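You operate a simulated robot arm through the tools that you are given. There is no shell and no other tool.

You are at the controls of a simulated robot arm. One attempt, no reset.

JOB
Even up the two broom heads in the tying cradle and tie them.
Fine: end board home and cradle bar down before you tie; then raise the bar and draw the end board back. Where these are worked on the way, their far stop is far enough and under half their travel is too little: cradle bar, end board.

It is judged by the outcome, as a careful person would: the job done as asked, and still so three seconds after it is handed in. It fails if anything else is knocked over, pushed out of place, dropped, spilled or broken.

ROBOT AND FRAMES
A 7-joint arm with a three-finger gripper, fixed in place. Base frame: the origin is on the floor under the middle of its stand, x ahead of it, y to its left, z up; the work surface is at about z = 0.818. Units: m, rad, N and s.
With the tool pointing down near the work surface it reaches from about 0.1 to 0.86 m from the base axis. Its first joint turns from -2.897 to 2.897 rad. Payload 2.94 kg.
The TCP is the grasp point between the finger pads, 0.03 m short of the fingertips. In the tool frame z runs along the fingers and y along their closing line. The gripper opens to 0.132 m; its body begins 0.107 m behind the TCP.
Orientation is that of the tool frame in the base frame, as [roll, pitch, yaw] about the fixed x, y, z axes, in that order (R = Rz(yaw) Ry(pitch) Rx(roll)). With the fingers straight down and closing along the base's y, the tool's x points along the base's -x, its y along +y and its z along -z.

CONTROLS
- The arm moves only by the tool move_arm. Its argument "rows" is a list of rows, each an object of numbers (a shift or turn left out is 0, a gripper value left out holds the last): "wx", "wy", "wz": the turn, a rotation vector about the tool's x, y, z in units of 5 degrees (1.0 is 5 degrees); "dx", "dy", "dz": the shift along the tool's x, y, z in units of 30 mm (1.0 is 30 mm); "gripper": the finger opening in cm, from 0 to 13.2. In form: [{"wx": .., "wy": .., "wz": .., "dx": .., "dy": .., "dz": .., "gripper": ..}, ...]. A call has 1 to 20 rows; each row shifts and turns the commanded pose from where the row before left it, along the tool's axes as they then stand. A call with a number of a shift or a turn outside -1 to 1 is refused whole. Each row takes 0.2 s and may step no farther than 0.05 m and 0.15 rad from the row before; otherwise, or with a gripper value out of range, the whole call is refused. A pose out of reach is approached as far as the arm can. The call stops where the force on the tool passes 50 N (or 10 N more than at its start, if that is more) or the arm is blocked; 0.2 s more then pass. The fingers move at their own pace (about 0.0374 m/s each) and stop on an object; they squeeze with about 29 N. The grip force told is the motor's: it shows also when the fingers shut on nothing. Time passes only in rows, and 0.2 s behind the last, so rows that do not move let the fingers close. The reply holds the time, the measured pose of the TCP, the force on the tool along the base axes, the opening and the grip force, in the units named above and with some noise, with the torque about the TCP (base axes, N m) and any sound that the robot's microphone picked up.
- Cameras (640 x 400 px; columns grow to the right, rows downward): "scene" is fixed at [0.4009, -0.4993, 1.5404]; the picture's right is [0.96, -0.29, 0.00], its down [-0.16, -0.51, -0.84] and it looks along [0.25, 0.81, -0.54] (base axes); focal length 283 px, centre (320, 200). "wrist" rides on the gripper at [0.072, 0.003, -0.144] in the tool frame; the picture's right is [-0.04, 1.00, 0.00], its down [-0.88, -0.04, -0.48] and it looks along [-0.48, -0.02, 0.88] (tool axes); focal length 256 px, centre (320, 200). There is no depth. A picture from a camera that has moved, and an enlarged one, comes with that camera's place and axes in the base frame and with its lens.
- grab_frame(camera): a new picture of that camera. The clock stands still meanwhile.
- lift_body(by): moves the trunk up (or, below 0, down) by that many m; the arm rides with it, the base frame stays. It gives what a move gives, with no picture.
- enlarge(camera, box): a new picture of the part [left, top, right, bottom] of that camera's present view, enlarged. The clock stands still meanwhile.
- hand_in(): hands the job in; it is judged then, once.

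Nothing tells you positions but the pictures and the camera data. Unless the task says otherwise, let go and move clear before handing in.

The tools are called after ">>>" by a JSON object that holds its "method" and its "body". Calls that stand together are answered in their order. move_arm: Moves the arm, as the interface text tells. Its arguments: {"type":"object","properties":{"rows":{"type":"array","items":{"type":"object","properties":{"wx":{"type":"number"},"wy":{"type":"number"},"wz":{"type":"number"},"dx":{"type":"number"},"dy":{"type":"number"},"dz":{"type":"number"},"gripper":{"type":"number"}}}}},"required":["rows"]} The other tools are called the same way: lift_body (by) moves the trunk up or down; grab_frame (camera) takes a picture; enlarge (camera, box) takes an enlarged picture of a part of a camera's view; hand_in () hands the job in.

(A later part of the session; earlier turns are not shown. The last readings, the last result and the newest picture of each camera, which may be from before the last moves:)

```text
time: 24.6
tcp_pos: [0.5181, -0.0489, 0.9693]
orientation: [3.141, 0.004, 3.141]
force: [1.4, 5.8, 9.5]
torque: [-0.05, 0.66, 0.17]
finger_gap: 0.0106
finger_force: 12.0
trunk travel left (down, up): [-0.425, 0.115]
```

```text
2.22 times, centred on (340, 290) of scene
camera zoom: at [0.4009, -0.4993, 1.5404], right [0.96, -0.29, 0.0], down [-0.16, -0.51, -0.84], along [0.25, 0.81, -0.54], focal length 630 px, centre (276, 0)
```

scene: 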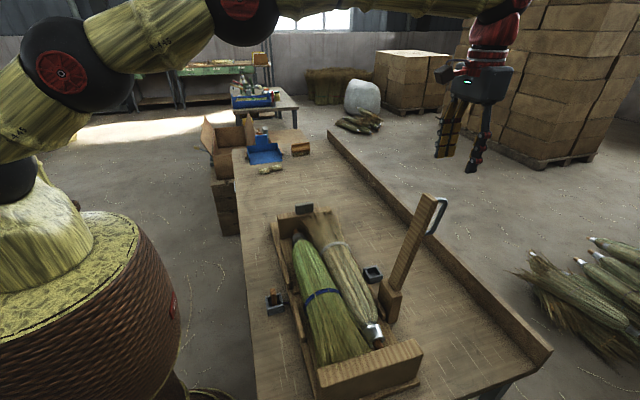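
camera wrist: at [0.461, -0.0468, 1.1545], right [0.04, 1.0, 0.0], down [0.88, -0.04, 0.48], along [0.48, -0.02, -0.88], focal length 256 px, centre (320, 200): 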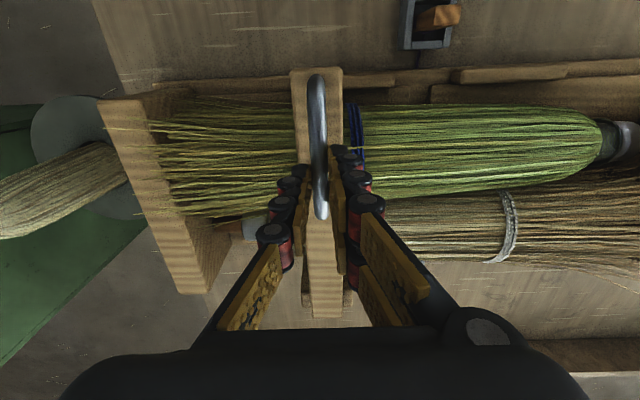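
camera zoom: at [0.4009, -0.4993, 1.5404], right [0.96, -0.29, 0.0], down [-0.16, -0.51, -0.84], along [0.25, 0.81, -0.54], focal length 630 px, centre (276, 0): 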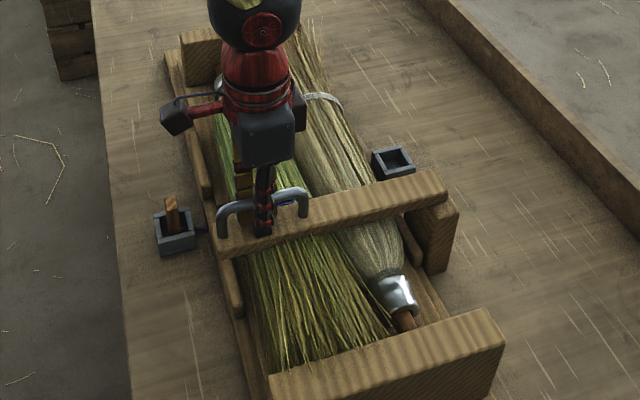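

The bar looks horizontal and did not move between the last two pictures, so the fingertips are now resting on its top. I press lightly to confirm it is on its stop.

>>> {"method": "move_arm", "body": {"rows": [{"dz": 0.1}, {"dz": 0.1}, {}]}}

>>> {"method": "grab_frame", "body": {"camera": "wrist"}}

>>> {"method": "enlarge", "body": {"camera": "scene", "box": [280, 240, 420, 340]}}

```text
time: 25.1
tcp_pos: [0.5187, -0.0493, 0.9692]
orientation: [3.141, 0.005, 3.139]
force: [-14.1, 6.0, 35.0]
torque: [0.05, 0.88, -0.18]
finger_gap: 0.0099
finger_force: 37.7
trunk travel left (down, up): [-0.425, 0.115]
stopped in row 2: the force on the tool passed its limit at 54 N (the readings are from after the stop); the commanded pose is now the measured one
```

```text
taken
camera wrist: at [0.4461, -0.0467, 1.113], right [0.05, 1.0, 0.0], down [0.88, -0.04, 0.48], along [0.48, -0.02, -0.88], focal length 256 px, centre (320, 200)
```

wrist: 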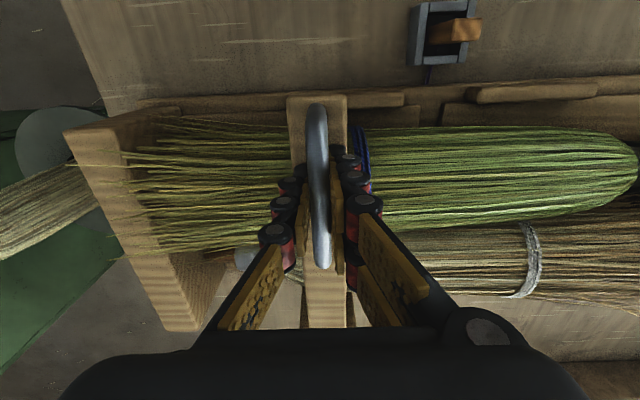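

```text
4.00 times, centred on (350, 290) of scene
camera zoom: at [0.4009, -0.4993, 1.5404], right [0.96, -0.29, 0.0], down [-0.16, -0.51, -0.84], along [0.25, 0.81, -0.54], focal length 1134 px, centre (200, -160)
```

zoom: 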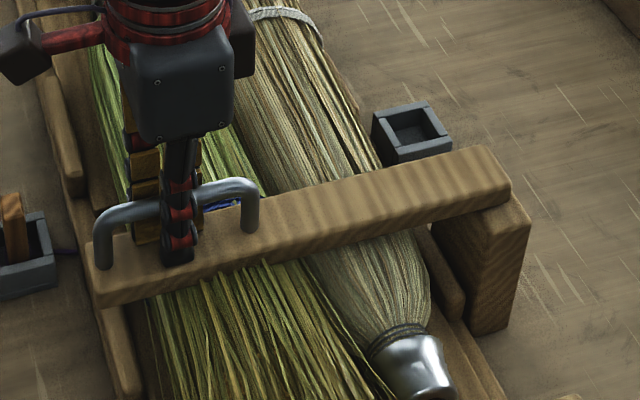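

The bar is firmly down on its stop. I let go, rise straight up, and move over the peg in the left socket.

>>> {"method": "move_arm", "body": {"rows": [{"dz": -0.12, "gripper": 5}, {}, {}, {"dz": -0.5}, {"dz": -1}, {"dz": -1}, {"dz": -1}, {"dz": -1}]}}

>>> {"method": "enlarge", "body": {"camera": "scene", "box": [240, 170, 460, 400]}}

```text
time: 26.9
tcp_pos: [0.5205, -0.05, 1.1072]
orientation: [3.141, 0.007, 3.141]
force: [0.2, 0.3, -0.2]
torque: [-0.01, -0.01, -0.01]
finger_gap: 0.0502
finger_force: 0.0
trunk travel left (down, up): [-0.425, 0.115]
```

```text
1.74 times, centred on (350, 285) of scene
camera zoom: at [0.4009, -0.4993, 1.5404], right [0.96, -0.29, 0.0], down [-0.16, -0.51, -0.84], along [0.25, 0.81, -0.54], focal length 493 px, centre (268, 52)
```

zoom: 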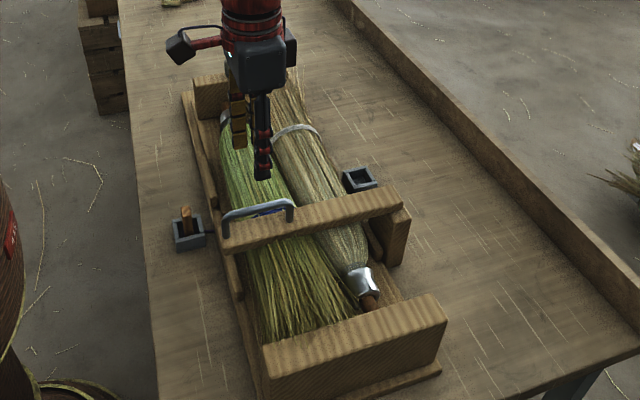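

The bar stays down on its own. I move over the peg.

>>> {"method": "move_arm", "body": {"rows": [{"dx": 0.577, "dy": 0.813}, {"dx": 0.577, "dy": 0.813}, {"dx": 0.577, "dy": 0.813}, {"dx": 0.577, "dy": 0.813, "dz": 0.7}, {"dx": 0.577, "dy": 0.813, "dz": 0.7}, {"dz": 0.5}]}}

>>> {"method": "grab_frame", "body": {"camera": "wrist"}}

>>> {"method": "enlarge", "body": {"camera": "scene", "box": [240, 200, 360, 320]}}

```text
time: 28.3
tcp_pos: [0.4341, 0.0711, 1.048]
orientation: [-3.14, 0.004, 3.141]
force: [0.3, -0.2, 0.4]
torque: [0.0, 0.02, 0.03]
finger_gap: 0.0499
finger_force: 0.1
trunk travel left (down, up): [-0.425, 0.115]
```

```text
taken
camera wrist: at [0.3625, 0.0745, 1.1913], right [0.05, 1.0, 0.0], down [0.88, -0.04, 0.48], along [0.48, -0.02, -0.88], focal length 256 px, centre (320, 200)
```

wrist: 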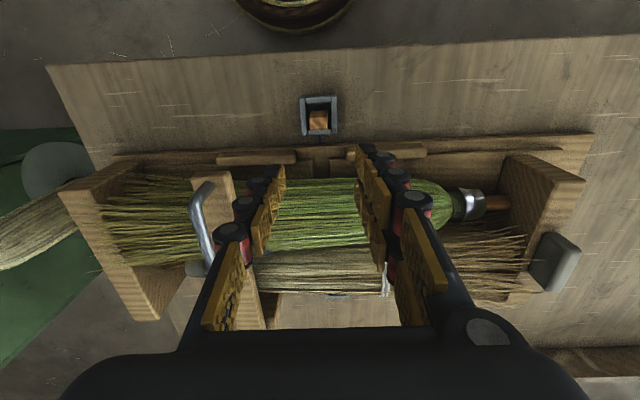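

```text
3.33 times, centred on (300, 260) of scene
camera zoom: at [0.4009, -0.4993, 1.5404], right [0.96, -0.29, 0.0], down [-0.16, -0.51, -0.84], along [0.25, 0.81, -0.54], focal length 945 px, centre (387, 0)
```

zoom: 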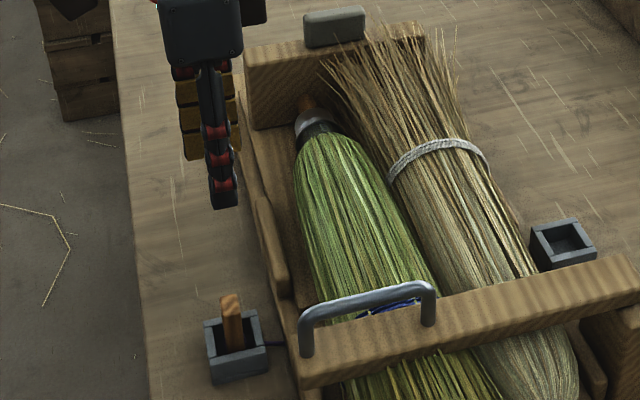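

>>> {"method": "enlarge", "body": {"camera": "wrist", "box": [280, 80, 360, 150]}}

>>> {"method": "enlarge", "body": {"camera": "scene", "box": [255, 280, 305, 325]}}

```text
5.71 times, centred on (320, 115) of wrist
camera zoom: at [0.3625, 0.0745, 1.1913], right [0.05, 1.0, 0.0], down [0.88, -0.04, 0.48], along [0.48, -0.02, -0.88], focal length 1463 px, centre (320, 686)
```

zoom: 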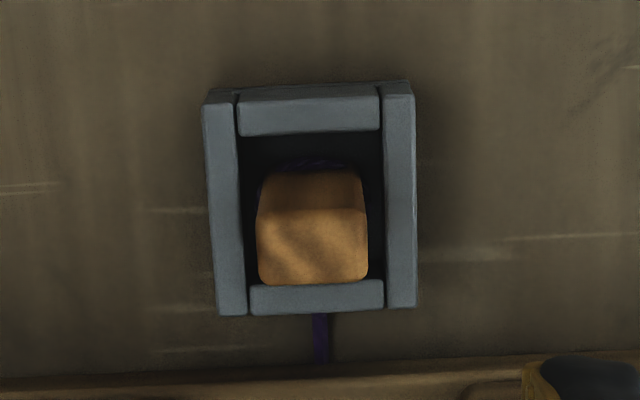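

```text
8.89 times, centred on (280, 302) of scene
camera zoom: at [0.4009, -0.4993, 1.5404], right [0.96, -0.29, 0.0], down [-0.16, -0.51, -0.84], along [0.25, 0.81, -0.54], focal length 2519 px, centre (676, -711)
```

zoom: 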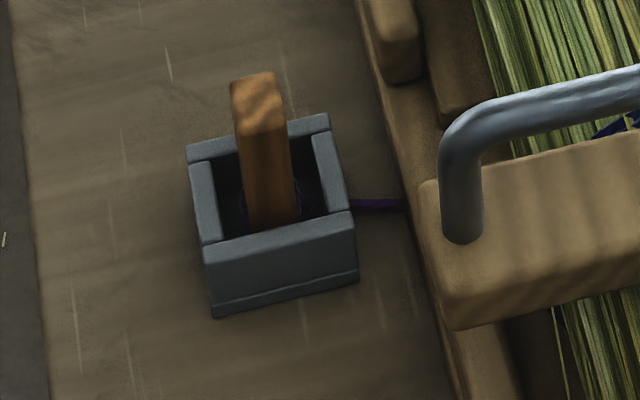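

The peg is about 23 mm (y) by 15 mm (x), at about (0.430, 0.071), with its top near z 0.88. It stands in a socket 32 mm wide inside, with its top near z 0.851. I descend to just above gripping height.

>>> {"method": "move_arm", "body": {"rows": [{"dx": 0.13, "dz": 0.9}, {"dz": 0.9}, {"dz": 0.9}, {"dz": 0.9}, {"dz": 0.8}, {"dz": 0.6}]}}

>>> {"method": "grab_frame", "body": {"camera": "wrist"}}

>>> {"method": "enlarge", "body": {"camera": "scene", "box": [240, 260, 320, 330]}}

```text
time: 29.7
tcp_pos: [0.431, 0.0716, 0.8968]
orientation: [-3.142, 0.005, 3.141]
force: [0.2, -0.4, -0.2]
torque: [0.02, 0.03, -0.01]
finger_gap: 0.05
finger_force: 0.0
trunk travel left (down, up): [-0.425, 0.115]
```

```text
taken
camera wrist: at [0.3591, 0.075, 1.0414], right [0.05, 1.0, 0.0], down [0.88, -0.04, 0.48], along [0.48, -0.02, -0.88], focal length 256 px, centre (320, 200)
```

wrist: 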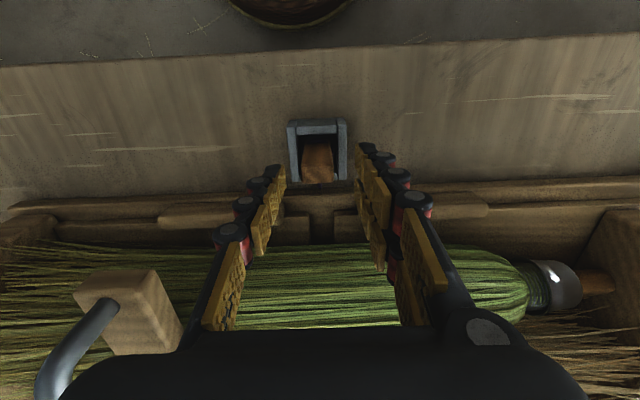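

```text
5.71 times, centred on (280, 295) of scene
camera zoom: at [0.4009, -0.4993, 1.5404], right [0.96, -0.29, 0.0], down [-0.16, -0.51, -0.84], along [0.25, 0.81, -0.54], focal length 1620 px, centre (549, -343)
```

zoom: 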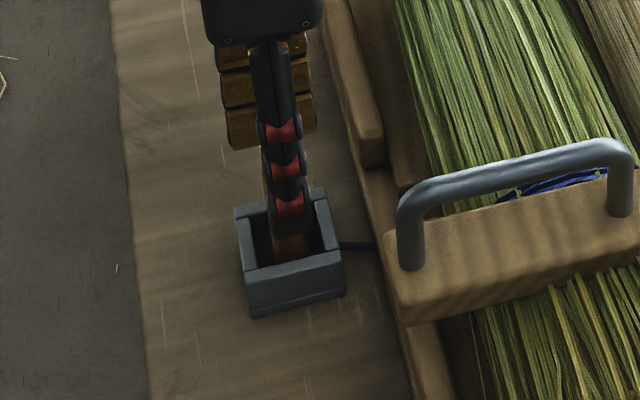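

>>> {"method": "enlarge", "body": {"camera": "wrist", "box": [260, 110, 380, 210]}}

```text
4.00 times, centred on (320, 160) of wrist
camera zoom: at [0.3591, 0.075, 1.0414], right [0.05, 1.0, 0.0], down [0.88, -0.04, 0.48], along [0.48, -0.02, -0.88], focal length 1024 px, centre (320, 360)
```

zoom: 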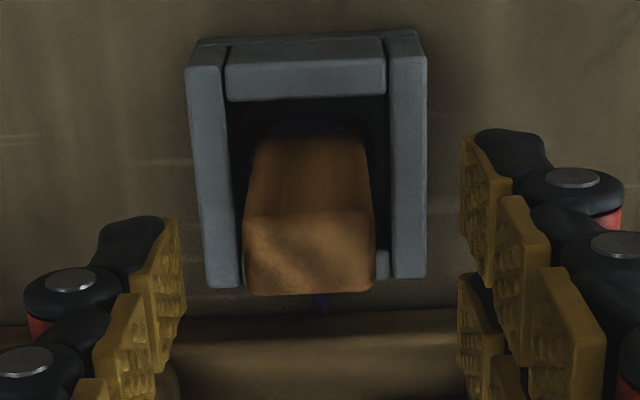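

The peg top is about z 0.875 and is centred between the tips. I go down 11 mm more, keeping the tips above the socket rim, and close.

>>> {"method": "move_arm", "body": {"rows": [{"dx": 0.05, "dy": -0.05, "dz": 0.2}, {"dz": 0.17}, {"gripper": 1.5}, {}, {}, {}]}}

>>> {"method": "grab_frame", "body": {"camera": "wrist"}}

>>> {"method": "enlarge", "body": {"camera": "scene", "box": [240, 260, 320, 330]}}

```text
time: 31.1
tcp_pos: [0.43, 0.0706, 0.8866]
orientation: [3.141, 0.004, 3.14]
force: [0.6, 0.3, 0.9]
torque: [-0.01, -0.03, 0.01]
finger_gap: 0.0229
finger_force: 29.1
trunk travel left (down, up): [-0.425, 0.115]
```

```text
taken
camera wrist: at [0.3574, 0.0736, 1.0307], right [0.05, 1.0, 0.0], down [0.88, -0.04, 0.48], along [0.48, -0.02, -0.88], focal length 256 px, centre (320, 200)
```

wrist: 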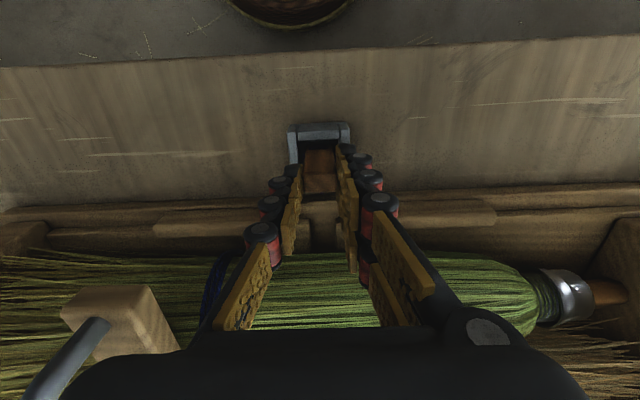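

```text
5.71 times, centred on (280, 295) of scene
camera zoom: at [0.4009, -0.4993, 1.5404], right [0.96, -0.29, 0.0], down [-0.16, -0.51, -0.84], along [0.25, 0.81, -0.54], focal length 1620 px, centre (549, -343)
```

zoom: 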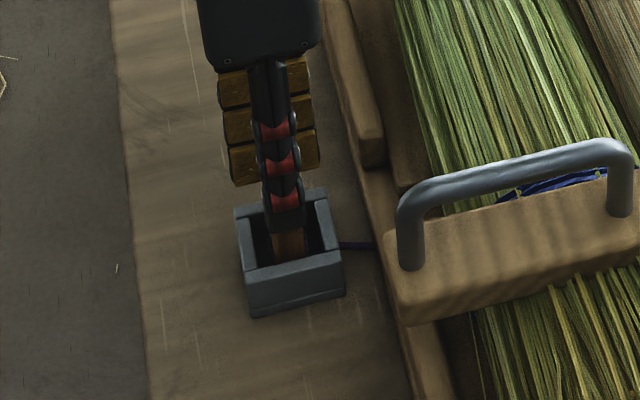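

The peg is held (gap 22.9 mm). I lift it straight out slowly and check.

>>> {"method": "move_arm", "body": {"rows": [{"dz": -0.4}, {"dz": -0.5}, {"dz": -0.6}, {"dz": -0.6}]}}

>>> {"method": "grab_frame", "body": {"camera": "wrist"}}

>>> {"method": "enlarge", "body": {"camera": "scene", "box": [240, 230, 340, 330]}}

```text
time: 32.1
tcp_pos: [0.4296, 0.0695, 0.9496]
orientation: [3.141, 0.005, 3.141]
force: [-0.4, 0.0, 0.6]
torque: [0.04, 0.0, -0.01]
finger_gap: 0.0227
finger_force: 28.5
trunk travel left (down, up): [-0.425, 0.115]
```

```text
taken
camera wrist: at [0.3572, 0.0728, 1.0941], right [0.05, 1.0, 0.0], down [0.88, -0.04, 0.48], along [0.48, -0.02, -0.88], focal length 256 px, centre (320, 200)
```

wrist: 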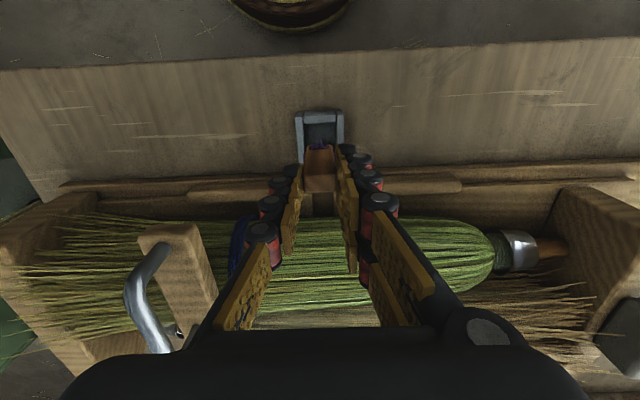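

```text
4.00 times, centred on (290, 280) of scene
camera zoom: at [0.4009, -0.4993, 1.5404], right [0.96, -0.29, 0.0], down [-0.16, -0.51, -0.84], along [0.25, 0.81, -0.54], focal length 1134 px, centre (440, -120)
```

zoom: 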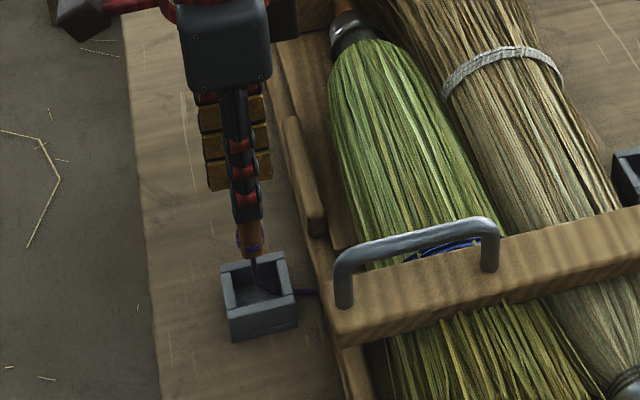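

The peg comes free with its cord trailing. I raise it above the brooms and carry it toward the right socket, watching for cord tension.

>>> {"method": "move_arm", "body": {"rows": [{"dz": -0.8}, {"dz": -0.8}, {"dz": -0.8}, {"dx": -0.6}, {"dx": -0.8}, {"dx": -0.8}, {"dx": -0.8}, {"dx": -0.8}, {"dx": -0.8}]}}

>>> {"method": "grab_frame", "body": {"camera": "wrist"}}

>>> {"method": "enlarge", "body": {"camera": "scene", "box": [240, 190, 420, 330]}}

```text
time: 34.1
tcp_pos: [0.5674, 0.0683, 1.0226]
orientation: [3.142, 0.003, 3.139]
force: [0.4, 0.7, -1.4]
torque: [0.03, 0.03, -0.01]
finger_gap: 0.0229
finger_force: 29.4
trunk travel left (down, up): [-0.425, 0.115]
```

```text
taken
camera wrist: at [0.4962, 0.0723, 1.1663], right [0.05, 1.0, 0.0], down [0.88, -0.04, 0.48], along [0.48, -0.02, -0.88], focal length 256 px, centre (320, 200)
```

wrist: 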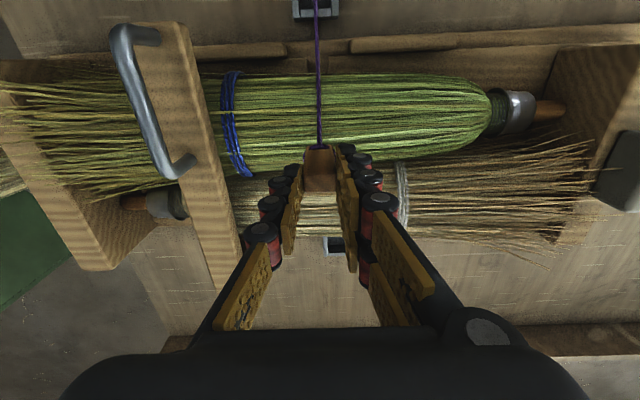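

```text
2.86 times, centred on (330, 260) of scene
camera zoom: at [0.4009, -0.4993, 1.5404], right [0.96, -0.29, 0.0], down [-0.16, -0.51, -0.84], along [0.25, 0.81, -0.54], focal length 810 px, centre (291, 29)
```

zoom: 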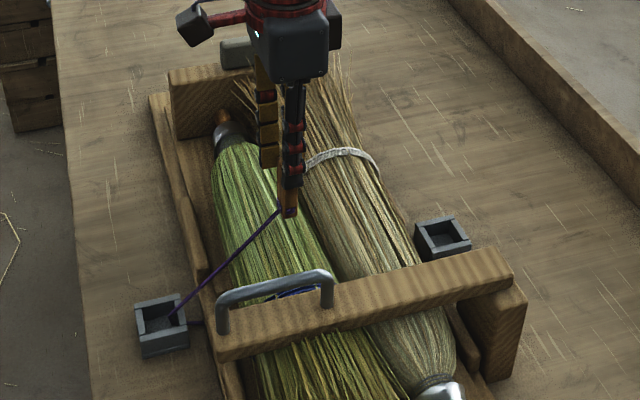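

The cord stretches straight from the left socket with no noticeable tension. I step aside in y so the wrist camera can see the right socket clearly and fix its position.

>>> {"method": "move_arm", "body": {"rows": [{"dx": -0.737, "dy": 0.677}, {"dx": -0.737, "dy": 0.677}, {"dx": -0.737, "dy": 0.677}, {"dx": -0.737, "dy": 0.677}, {"dx": -0.737, "dy": 0.677}, {"dx": -0.737, "dy": 0.677}]}}

>>> {"method": "grab_frame", "body": {"camera": "wrist"}}

>>> {"method": "enlarge", "body": {"camera": "wrist", "box": [200, 140, 290, 220]}}

>>> {"method": "enlarge", "body": {"camera": "scene", "box": [345, 250, 405, 295]}}

```text
time: 35.5
tcp_pos: [0.7023, 0.1927, 1.0227]
orientation: [3.141, 0.002, 3.139]
force: [0.5, 0.4, -1.4]
torque: [-0.02, 0.02, 0.02]
finger_gap: 0.023
finger_force: 29.2
trunk travel left (down, up): [-0.425, 0.115]
```

```text
taken
camera wrist: at [0.6289, 0.1949, 1.1664], right [0.05, 1.0, 0.0], down [0.88, -0.04, 0.48], along [0.48, -0.02, -0.88], focal length 256 px, centre (320, 200)
```

wrist: 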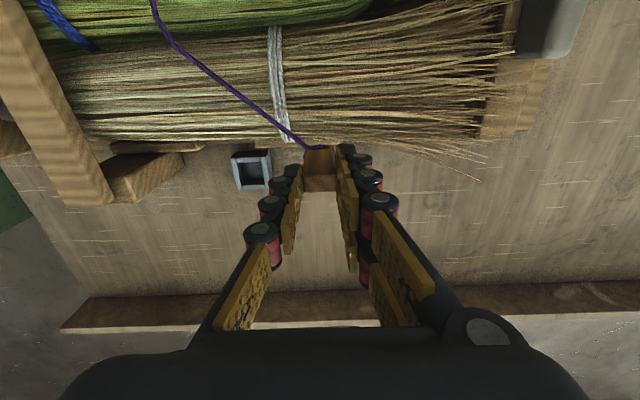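

```text
5.00 times, centred on (245, 180) of wrist
camera zoom: at [0.6289, 0.1949, 1.1664], right [0.05, 1.0, 0.0], down [0.88, -0.04, 0.48], along [0.48, -0.02, -0.88], focal length 1280 px, centre (695, 300)
```

zoom: 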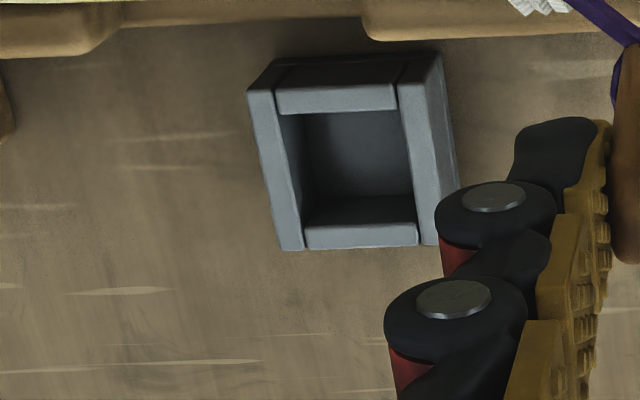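

```text
8.89 times, centred on (375, 272) of scene
camera zoom: at [0.4009, -0.4993, 1.5404], right [0.96, -0.29, 0.0], down [-0.16, -0.51, -0.84], along [0.25, 0.81, -0.54], focal length 2519 px, centre (-169, -444)
```

zoom: 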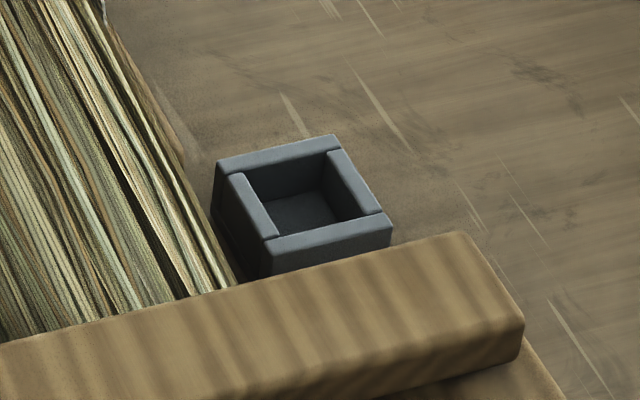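

Combining three views, the right socket's centre is about (0.767, 0.090), with its rim near z 0.83. I move to the same relative height at which I photographed the left socket, so I can match the picture directly.

>>> {"method": "move_arm", "body": {"rows": [{"dx": -0.5725, "dy": -0.8475, "dz": -0.21}, {"dx": -0.5725, "dy": -0.8475, "dz": -0.21}, {"dx": -0.5725, "dy": -0.8475, "dz": -0.21}, {"dx": -0.5725, "dy": -0.8475, "dz": -0.21}, {}]}}

>>> {"method": "grab_frame", "body": {"camera": "wrist"}}

>>> {"method": "enlarge", "body": {"camera": "wrist", "box": [280, 80, 360, 150]}}

>>> {"method": "enlarge", "body": {"camera": "scene", "box": [240, 190, 420, 330]}}

```text
time: 36.7
tcp_pos: [0.7674, 0.0897, 1.0489]
orientation: [-3.14, 0.003, 3.141]
force: [0.3, -0.7, -0.1]
torque: [0.02, -0.03, 0.04]
finger_gap: 0.0227
finger_force: 29.0
trunk travel left (down, up): [-0.425, 0.115]
```

```text
taken
camera wrist: at [0.6965, 0.0936, 1.1923], right [0.05, 1.0, 0.0], down [0.88, -0.04, 0.48], along [0.48, -0.02, -0.88], focal length 256 px, centre (320, 200)
```

wrist: 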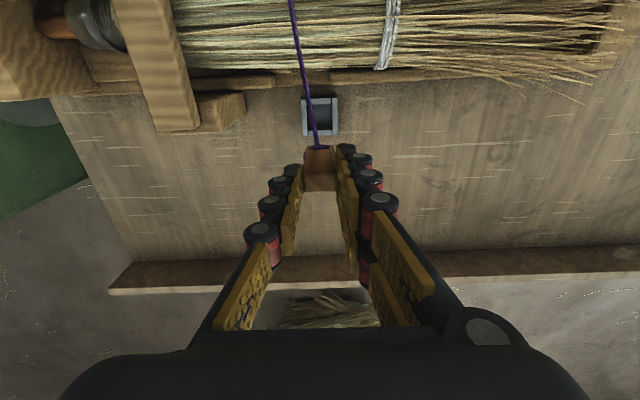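

```text
5.71 times, centred on (320, 115) of wrist
camera zoom: at [0.6965, 0.0936, 1.1923], right [0.05, 1.0, 0.0], down [0.88, -0.04, 0.48], along [0.48, -0.02, -0.88], focal length 1463 px, centre (320, 686)
```

zoom: 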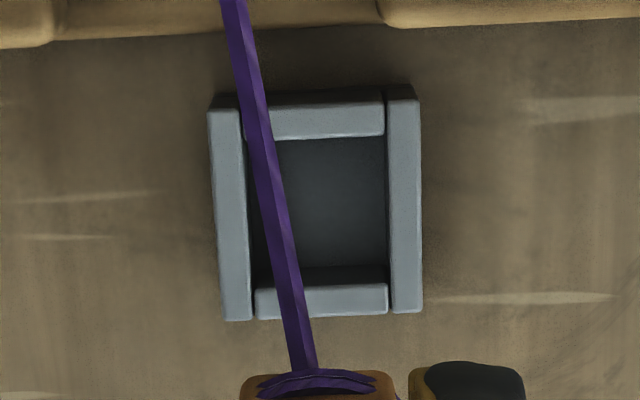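

```text
2.86 times, centred on (330, 260) of scene
camera zoom: at [0.4009, -0.4993, 1.5404], right [0.96, -0.29, 0.0], down [-0.16, -0.51, -0.84], along [0.25, 0.81, -0.54], focal length 810 px, centre (291, 29)
```

zoom: 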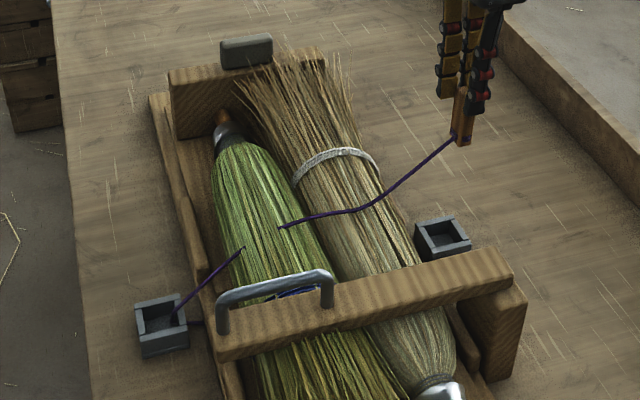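

The picture match says the hand should sit at about (0.765, 0.091). I correct that and descend until the peg is just above the rim.

>>> {"method": "move_arm", "body": {"rows": [{"dx": 0.077, "dy": 0.043, "dz": 0.7}, {"dz": 0.8}, {"dz": 0.8}, {"dz": 0.8}, {"dz": 0.6}, {}]}}

>>> {"method": "grab_frame", "body": {"camera": "wrist"}}

>>> {"method": "enlarge", "body": {"camera": "wrist", "box": [260, 90, 380, 200]}}

>>> {"method": "enlarge", "body": {"camera": "scene", "box": [330, 220, 430, 300]}}

```text
time: 38.1
tcp_pos: [0.7665, 0.0914, 0.938]
orientation: [-3.141, 0.005, 3.14]
force: [0.4, 0.3, -0.1]
torque: [-0.01, -0.03, -0.03]
finger_gap: 0.0228
finger_force: 29.3
trunk travel left (down, up): [-0.425, 0.115]
```

```text
taken
camera wrist: at [0.6951, 0.0937, 1.0816], right [0.05, 1.0, 0.0], down [0.88, -0.04, 0.48], along [0.48, -0.02, -0.88], focal length 256 px, centre (320, 200)
```

wrist: 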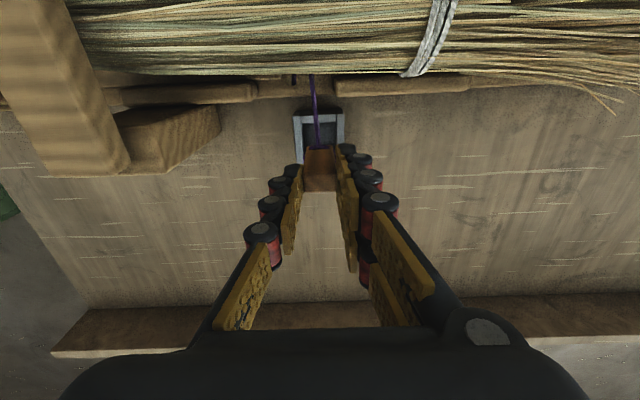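

```text
3.64 times, centred on (320, 145) of wrist
camera zoom: at [0.6951, 0.0937, 1.0816], right [0.05, 1.0, 0.0], down [0.88, -0.04, 0.48], along [0.48, -0.02, -0.88], focal length 931 px, centre (320, 400)
```

zoom: 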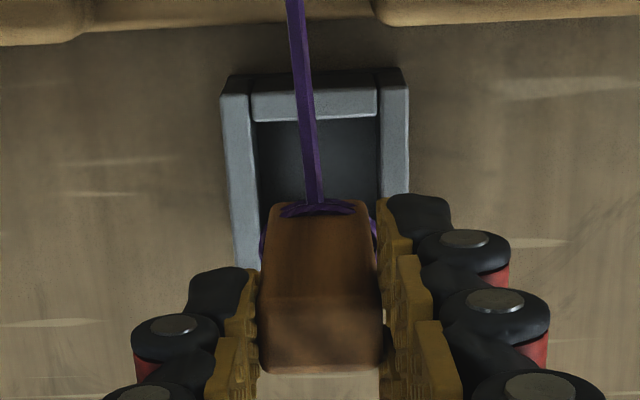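

```text
5.00 times, centred on (380, 260) of scene
camera zoom: at [0.4009, -0.4993, 1.5404], right [0.96, -0.29, 0.0], down [-0.16, -0.51, -0.84], along [0.25, 0.81, -0.54], focal length 1417 px, centre (20, -100)
```

zoom: 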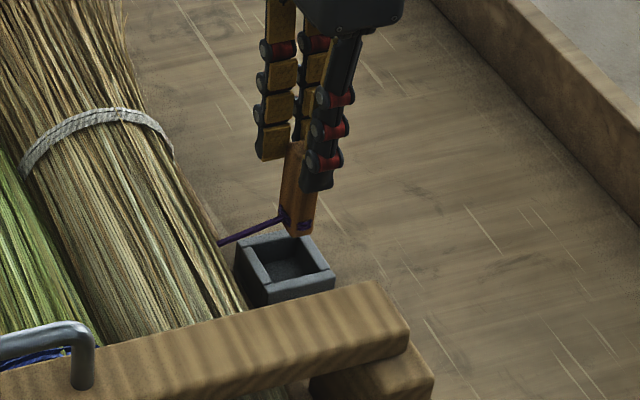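

The peg lines up over the socket in both x and y. I lower it in.

>>> {"method": "move_arm", "body": {"rows": [{"dx": 0.03, "dz": 0.4}, {"dz": 0.4}, {"dz": 0.4}, {"dz": 0.3}, {}]}}

>>> {"method": "enlarge", "body": {"camera": "wrist", "box": [260, 90, 380, 200]}}

>>> {"method": "enlarge", "body": {"camera": "scene", "box": [330, 220, 430, 300]}}

```text
time: 39.3
tcp_pos: [0.7655, 0.0907, 0.8929]
orientation: [-3.141, 0.002, -3.141]
force: [-2.2, -0.4, -1.3]
torque: [-0.05, 0.05, -0.01]
finger_gap: 0.023
finger_force: 29.3
trunk travel left (down, up): [-0.425, 0.115]
```

```text
3.64 times, centred on (320, 145) of wrist
camera zoom: at [0.6932, 0.0936, 1.0363], right [0.05, 1.0, 0.0], down [0.88, -0.04, 0.48], along [0.48, -0.02, -0.88], focal length 931 px, centre (320, 400)
```

zoom: 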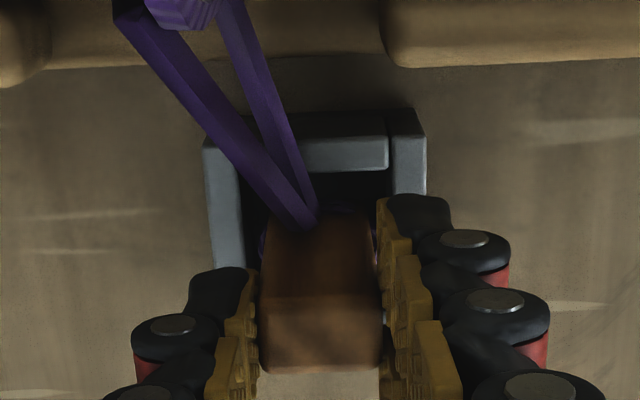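

```text
5.00 times, centred on (380, 260) of scene
camera zoom: at [0.4009, -0.4993, 1.5404], right [0.96, -0.29, 0.0], down [-0.16, -0.51, -0.84], along [0.25, 0.81, -0.54], focal length 1417 px, centre (20, -100)
```

zoom: 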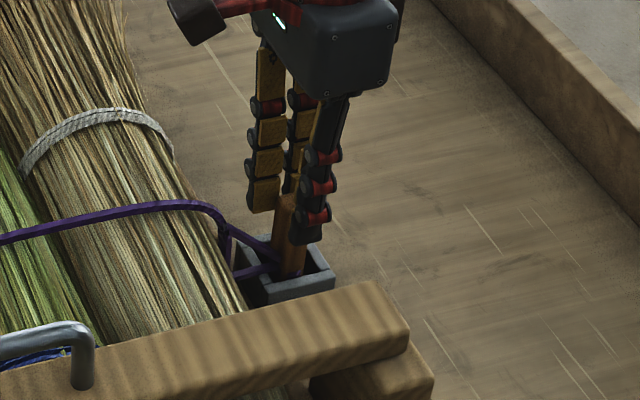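

The peg is in the socket and the cord now wraps over both brooms with a knot. I lower to seat it on the socket floor.

>>> {"method": "move_arm", "body": {"rows": [{"dz": 0.12}, {"dz": 0.1}, {"dz": 0.08}, {}]}}

>>> {"method": "enlarge", "body": {"camera": "scene", "box": [330, 220, 430, 300]}}

>>> {"method": "enlarge", "body": {"camera": "wrist", "box": [260, 90, 380, 200]}}

```text
time: 40.3
tcp_pos: [0.766, 0.0912, 0.8855]
orientation: [3.14, 0.008, 3.137]
force: [-4.9, -4.3, 21.8]
torque: [-0.19, 0.56, -0.01]
finger_gap: 0.0226
finger_force: 29.4
trunk travel left (down, up): [-0.425, 0.115]
```

```text
5.00 times, centred on (380, 260) of scene
camera zoom: at [0.4009, -0.4993, 1.5404], right [0.96, -0.29, 0.0], down [-0.16, -0.51, -0.84], along [0.25, 0.81, -0.54], focal length 1417 px, centre (20, -100)
```

zoom: 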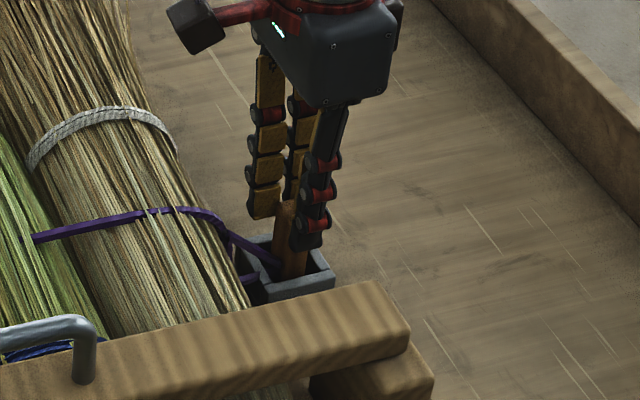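

```text
3.64 times, centred on (320, 145) of wrist
camera zoom: at [0.6932, 0.0934, 1.0301], right [0.05, 1.0, 0.0], down [0.87, -0.04, 0.48], along [0.48, -0.02, -0.88], focal length 931 px, centre (320, 400)
```

zoom: 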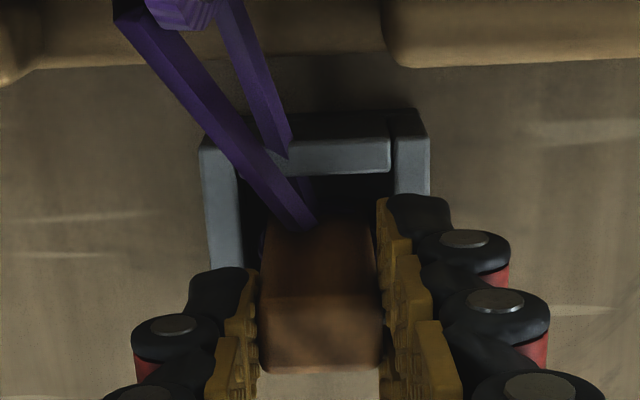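

The peg is seated on the floor (contact at the same height as in the left socket). I ease the pressure, open the fingers, and rise straight up.

>>> {"method": "move_arm", "body": {"rows": [{"dz": -0.12}, {"gripper": 4.6}, {}, {}, {"dz": -0.4}, {"dz": -0.8}, {"dz": -1}, {"dz": -1}, {"dz": -1}]}}

>>> {"method": "grab_frame", "body": {"camera": "wrist"}}

>>> {"method": "enlarge", "body": {"camera": "scene", "box": [240, 190, 420, 330]}}

```text
time: 42.3
tcp_pos: [0.7639, 0.0913, 1.0138]
orientation: [3.141, 0.004, 3.14]
force: [-0.8, 0.2, -0.7]
torque: [0.01, -0.05, 0.02]
finger_gap: 0.0461
finger_force: 0.0
trunk travel left (down, up): [-0.425, 0.115]
```

```text
taken
camera wrist: at [0.6923, 0.0939, 1.1577], right [0.05, 1.0, 0.0], down [0.88, -0.04, 0.48], along [0.48, -0.02, -0.88], focal length 256 px, centre (320, 200)
```

wrist: 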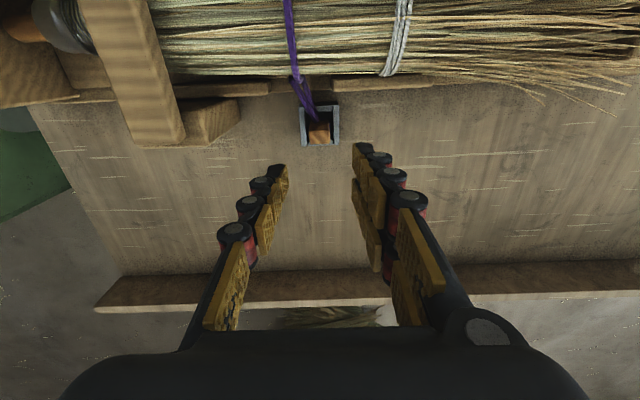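

```text
2.86 times, centred on (330, 260) of scene
camera zoom: at [0.4009, -0.4993, 1.5404], right [0.96, -0.29, 0.0], down [-0.16, -0.51, -0.84], along [0.25, 0.81, -0.54], focal length 810 px, centre (291, 29)
```

zoom: 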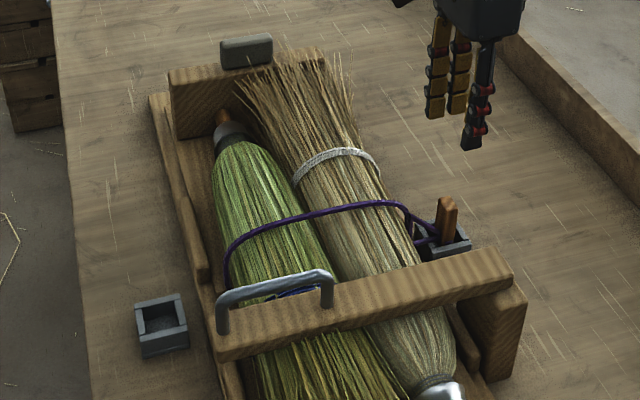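

The brooms are tied: the cord runs over both and the peg stands in the right socket. Next I go up and over to the bar's handle.

>>> {"method": "move_arm", "body": {"rows": [{"dz": -1}, {"dz": -1}, {"dz": -1}, {"dx": 0.937, "dy": -0.589}, {"dx": 0.937, "dy": -0.589}, {"dx": 0.937, "dy": -0.589}, {"dx": 0.937, "dy": -0.589}, {"dx": 0.937, "dy": -0.589}, {"dx": 0.937, "dy": -0.589}, {"dx": 0.937, "dy": -0.589}, {"dx": 0.937, "dy": -0.589}, {}]}}

>>> {"method": "grab_frame", "body": {"camera": "wrist"}}

>>> {"method": "enlarge", "body": {"camera": "scene", "box": [240, 190, 420, 330]}}

```text
time: 44.9
tcp_pos: [0.5406, -0.0498, 1.1014]
orientation: [3.14, 0.004, 3.14]
force: [-0.2, 0.2, -0.3]
torque: [0.0, 0.03, -0.02]
finger_gap: 0.0457
finger_force: 0.1
trunk travel left (down, up): [-0.425, 0.115]
```

```text
taken
camera wrist: at [0.4677, -0.0468, 1.2454], right [0.05, 1.0, 0.0], down [0.88, -0.04, 0.48], along [0.48, -0.02, -0.88], focal length 256 px, centre (320, 200)
```

wrist: 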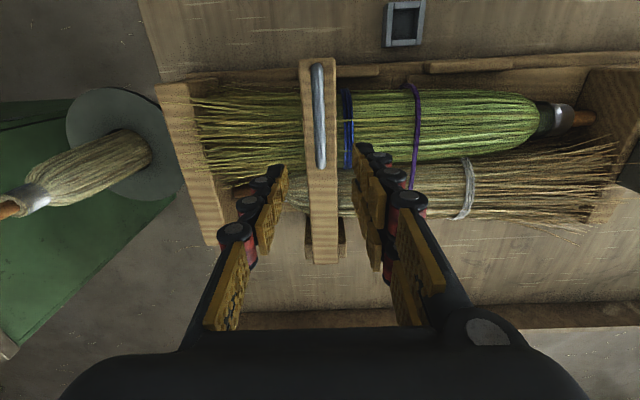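

```text
2.86 times, centred on (330, 260) of scene
camera zoom: at [0.4009, -0.4993, 1.5404], right [0.96, -0.29, 0.0], down [-0.16, -0.51, -0.84], along [0.25, 0.81, -0.54], focal length 810 px, centre (291, 29)
```

zoom: 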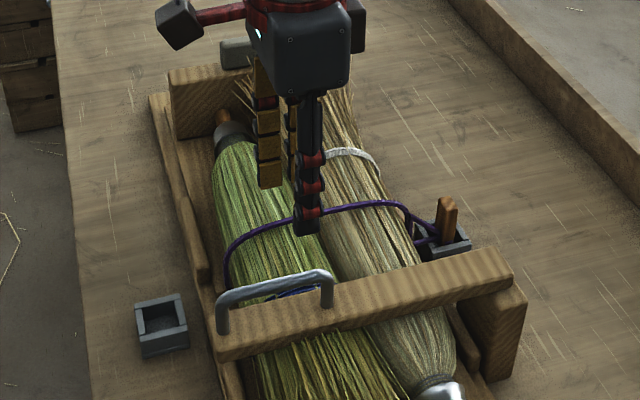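

The rod lies from x about 0.475 to 0.573 at y -0.050, z about 0.978. I lower over its middle and close.

>>> {"method": "move_arm", "body": {"rows": [{"dx": 0.587}, {"dz": 0.8}, {"dz": 0.8}, {"dz": 0.8}, {"dz": 0.8}, {"dz": 0.55}, {"gripper": 0.4}, {}, {}, {}, {}]}}

>>> {"method": "grab_frame", "body": {"camera": "wrist"}}

>>> {"method": "enlarge", "body": {"camera": "scene", "box": [240, 190, 420, 330]}}

```text
time: 47.3
tcp_pos: [0.5218, -0.0501, 0.9903]
orientation: [-3.141, 0.006, 3.14]
force: [0.3, -0.3, -2.7]
torque: [-0.03, 0.13, 0.14]
finger_gap: 0.0108
finger_force: 38.2
trunk travel left (down, up): [-0.425, 0.115]
```

```text
taken
camera wrist: at [0.4506, -0.0467, 1.1329], right [0.05, 1.0, 0.0], down [0.88, -0.04, 0.48], along [0.48, -0.02, -0.88], focal length 256 px, centre (320, 200)
```

wrist: 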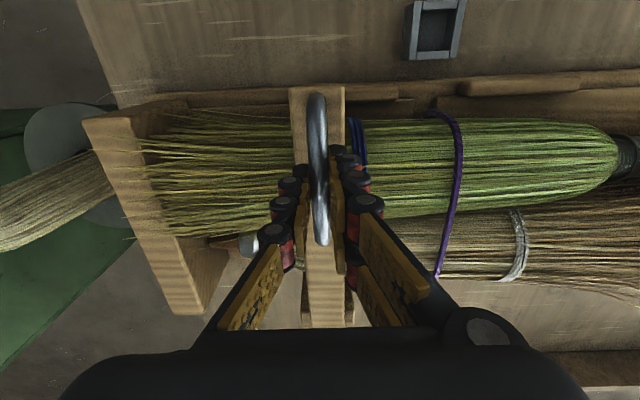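

```text
2.86 times, centred on (330, 260) of scene
camera zoom: at [0.4009, -0.4993, 1.5404], right [0.96, -0.29, 0.0], down [-0.16, -0.51, -0.84], along [0.25, 0.81, -0.54], focal length 810 px, centre (291, 29)
```

zoom: 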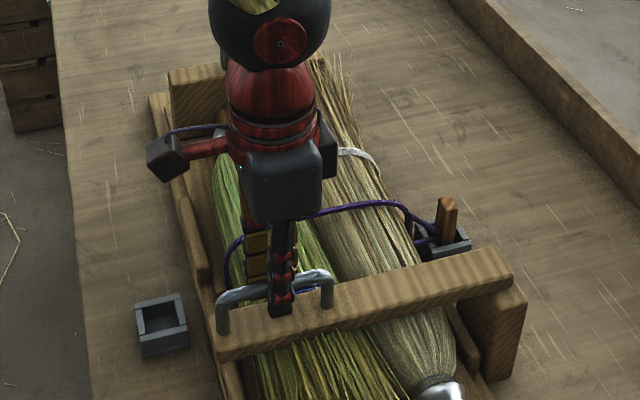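

The rod is gripped. I start raising the bar along its arc.

>>> {"method": "move_arm", "body": {"rows": [{"dx": -0.217, "dz": -0.663}, {"dx": -0.273, "dz": -0.643}, {"dx": -0.33, "dz": -0.613}]}}

>>> {"method": "enlarge", "body": {"camera": "scene", "box": [250, 160, 430, 340]}}

```text
time: 48.1
tcp_pos: [0.547, -0.0496, 1.0467]
orientation: [-3.141, 0.004, 3.138]
force: [-4.7, -2.1, -3.8]
torque: [0.06, 0.66, 0.42]
finger_gap: 0.0107
finger_force: 37.9
trunk travel left (down, up): [-0.425, 0.115]
```

```text
2.22 times, centred on (340, 250) of scene
camera zoom: at [0.4009, -0.4993, 1.5404], right [0.96, -0.29, 0.0], down [-0.16, -0.51, -0.84], along [0.25, 0.81, -0.54], focal length 630 px, centre (276, 89)
```

zoom: 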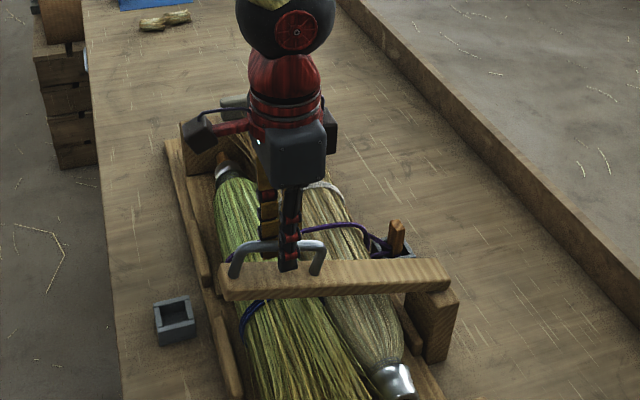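

The bar is rising with the hand at low force. I continue.

>>> {"method": "move_arm", "body": {"rows": [{"dx": -0.383, "dz": -0.583}, {"dx": -0.43, "dz": -0.55}, {"dx": -0.48, "dz": -0.51}, {"dx": -0.52, "dz": -0.463}]}}

>>> {"method": "enlarge", "body": {"camera": "scene", "box": [270, 140, 450, 320]}}

```text
time: 49.1
tcp_pos: [0.6027, -0.0502, 1.1102]
orientation: [-3.14, 0.005, 3.141]
force: [2.2, 0.2, -12.6]
torque: [0.46, 0.95, 0.67]
finger_gap: 0.0107
finger_force: 38.0
trunk travel left (down, up): [-0.425, 0.115]
```

```text
2.22 times, centred on (360, 230) of scene
camera zoom: at [0.4009, -0.4993, 1.5404], right [0.96, -0.29, 0.0], down [-0.16, -0.51, -0.84], along [0.25, 0.81, -0.54], focal length 630 px, centre (231, 133)
```

zoom: 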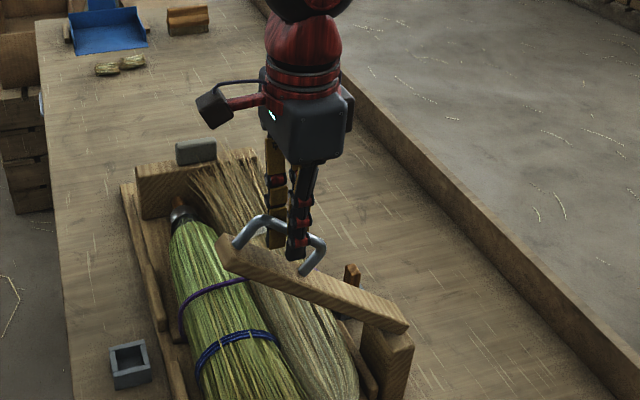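

The bar is at about 40° and rising. I continue.

>>> {"method": "move_arm", "body": {"rows": [{"dx": -0.56, "dz": -0.42}, {"dx": -0.59, "dz": -0.367}, {"dx": -0.623, "dz": -0.313}, {"dx": -0.65, "dz": -0.26}]}}

>>> {"method": "enlarge", "body": {"camera": "scene", "box": [290, 130, 470, 310]}}

```text
time: 50.1
tcp_pos: [0.6754, -0.0502, 1.1512]
orientation: [3.141, 0.004, 3.14]
force: [-0.9, 3.4, -6.3]
torque: [0.49, 0.61, 0.37]
finger_gap: 0.0109
finger_force: 30.2
trunk travel left (down, up): [-0.425, 0.115]
```

```text
2.22 times, centred on (380, 220) of scene
camera zoom: at [0.4009, -0.4993, 1.5404], right [0.96, -0.29, 0.0], down [-0.16, -0.51, -0.84], along [0.25, 0.81, -0.54], focal length 630 px, centre (187, 156)
```

zoom: 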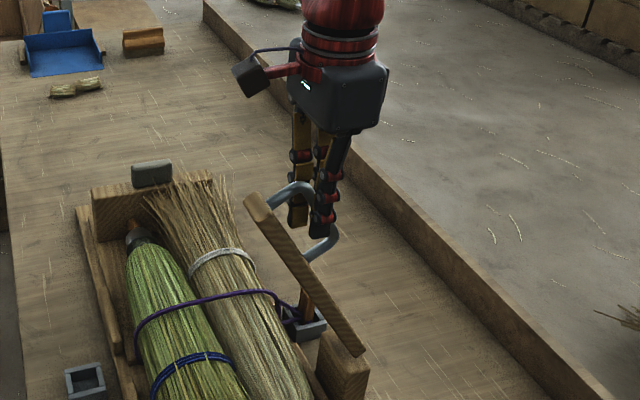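

The tracking stays good, and the tie and peg are undisturbed. I continue through vertical.

>>> {"method": "move_arm", "body": {"rows": [{"dx": -0.667, "dz": -0.203}, {"dx": -0.683, "dz": -0.14}, {"dx": -0.693, "dz": -0.083}, {"dx": -0.697, "dz": -0.023}]}}

>>> {"method": "enlarge", "body": {"camera": "scene", "box": [310, 130, 490, 310]}}

```text
time: 51.1
tcp_pos: [0.7576, -0.0495, 1.1651]
orientation: [-3.141, 0.002, 3.141]
force: [-2.5, 6.4, -20.6]
torque: [0.5, 0.77, 0.2]
finger_gap: 0.0109
finger_force: 38.4
trunk travel left (down, up): [-0.425, 0.115]
```

```text
2.22 times, centred on (400, 220) of scene
camera zoom: at [0.4009, -0.4993, 1.5404], right [0.96, -0.29, 0.0], down [-0.16, -0.51, -0.84], along [0.25, 0.81, -0.54], focal length 630 px, centre (142, 156)
```

zoom: 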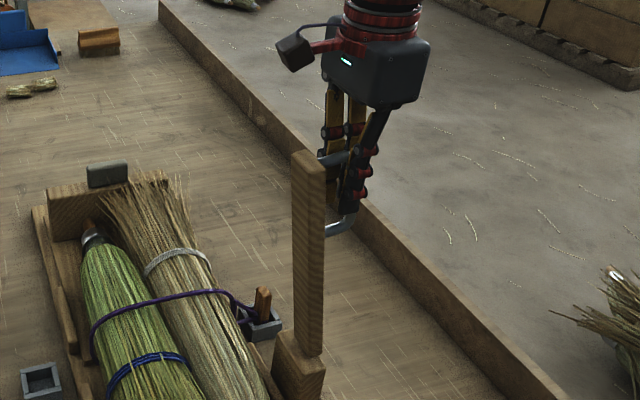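

The bar is nearly vertical. I continue toward the far stop, biasing slightly downward to relieve the pull.

>>> {"method": "move_arm", "body": {"rows": [{"dx": -0.697, "dz": 0.12}, {"dx": -0.693, "dz": 0.16}, {"dx": -0.677, "dz": 0.2}]}}

>>> {"method": "enlarge", "body": {"camera": "scene", "box": [310, 130, 490, 310]}}

```text
time: 51.9
tcp_pos: [0.8193, -0.0516, 1.1544]
orientation: [3.141, 0.011, 3.14]
force: [-9.3, 14.3, -3.3]
torque: [2.59, 2.49, 0.33]
finger_gap: 0.0116
finger_force: 37.8
trunk travel left (down, up): [-0.425, 0.115]
```

```text
2.22 times, centred on (400, 220) of scene
camera zoom: at [0.4009, -0.4993, 1.5404], right [0.96, -0.29, 0.0], down [-0.16, -0.51, -0.84], along [0.25, 0.81, -0.54], focal length 630 px, centre (142, 156)
```

zoom: 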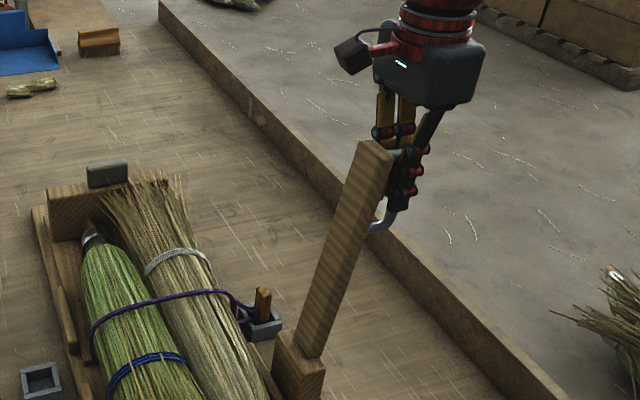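

The bar is past vertical and nearly back where it started. I push gently until it reaches its stop.

>>> {"method": "move_arm", "body": {"rows": [{"dx": -0.3, "dz": 0.09}, {"dx": -0.25, "dz": 0.07}, {"dx": -0.2, "dz": 0.06}, {}]}}

>>> {"method": "enlarge", "body": {"camera": "scene", "box": [350, 180, 460, 340]}}

>>> {"method": "grab_frame", "body": {"camera": "wrist"}}

```text
time: 52.9
tcp_pos: [0.8379, -0.0499, 1.1473]
orientation: [3.141, 0.006, 3.141]
force: [-25.6, 9.6, 11.4]
torque: [-0.62, 0.69, 0.19]
finger_gap: 0.0106
finger_force: 37.5
trunk travel left (down, up): [-0.425, 0.115]
```

```text
2.50 times, centred on (405, 260) of scene
camera zoom: at [0.4009, -0.4993, 1.5404], right [0.96, -0.29, 0.0], down [-0.16, -0.51, -0.84], along [0.25, 0.81, -0.54], focal length 709 px, centre (108, 50)
```

zoom: 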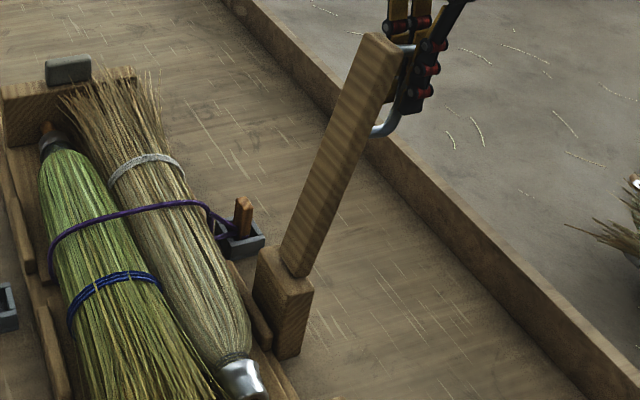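

```text
taken
camera wrist: at [0.765, -0.0467, 1.2918], right [0.05, 1.0, 0.0], down [0.88, -0.04, 0.48], along [0.48, -0.02, -0.88], focal length 256 px, centre (320, 200)
```

wrist: 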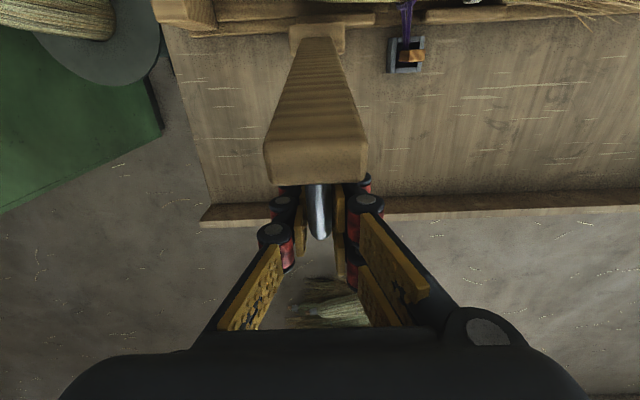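

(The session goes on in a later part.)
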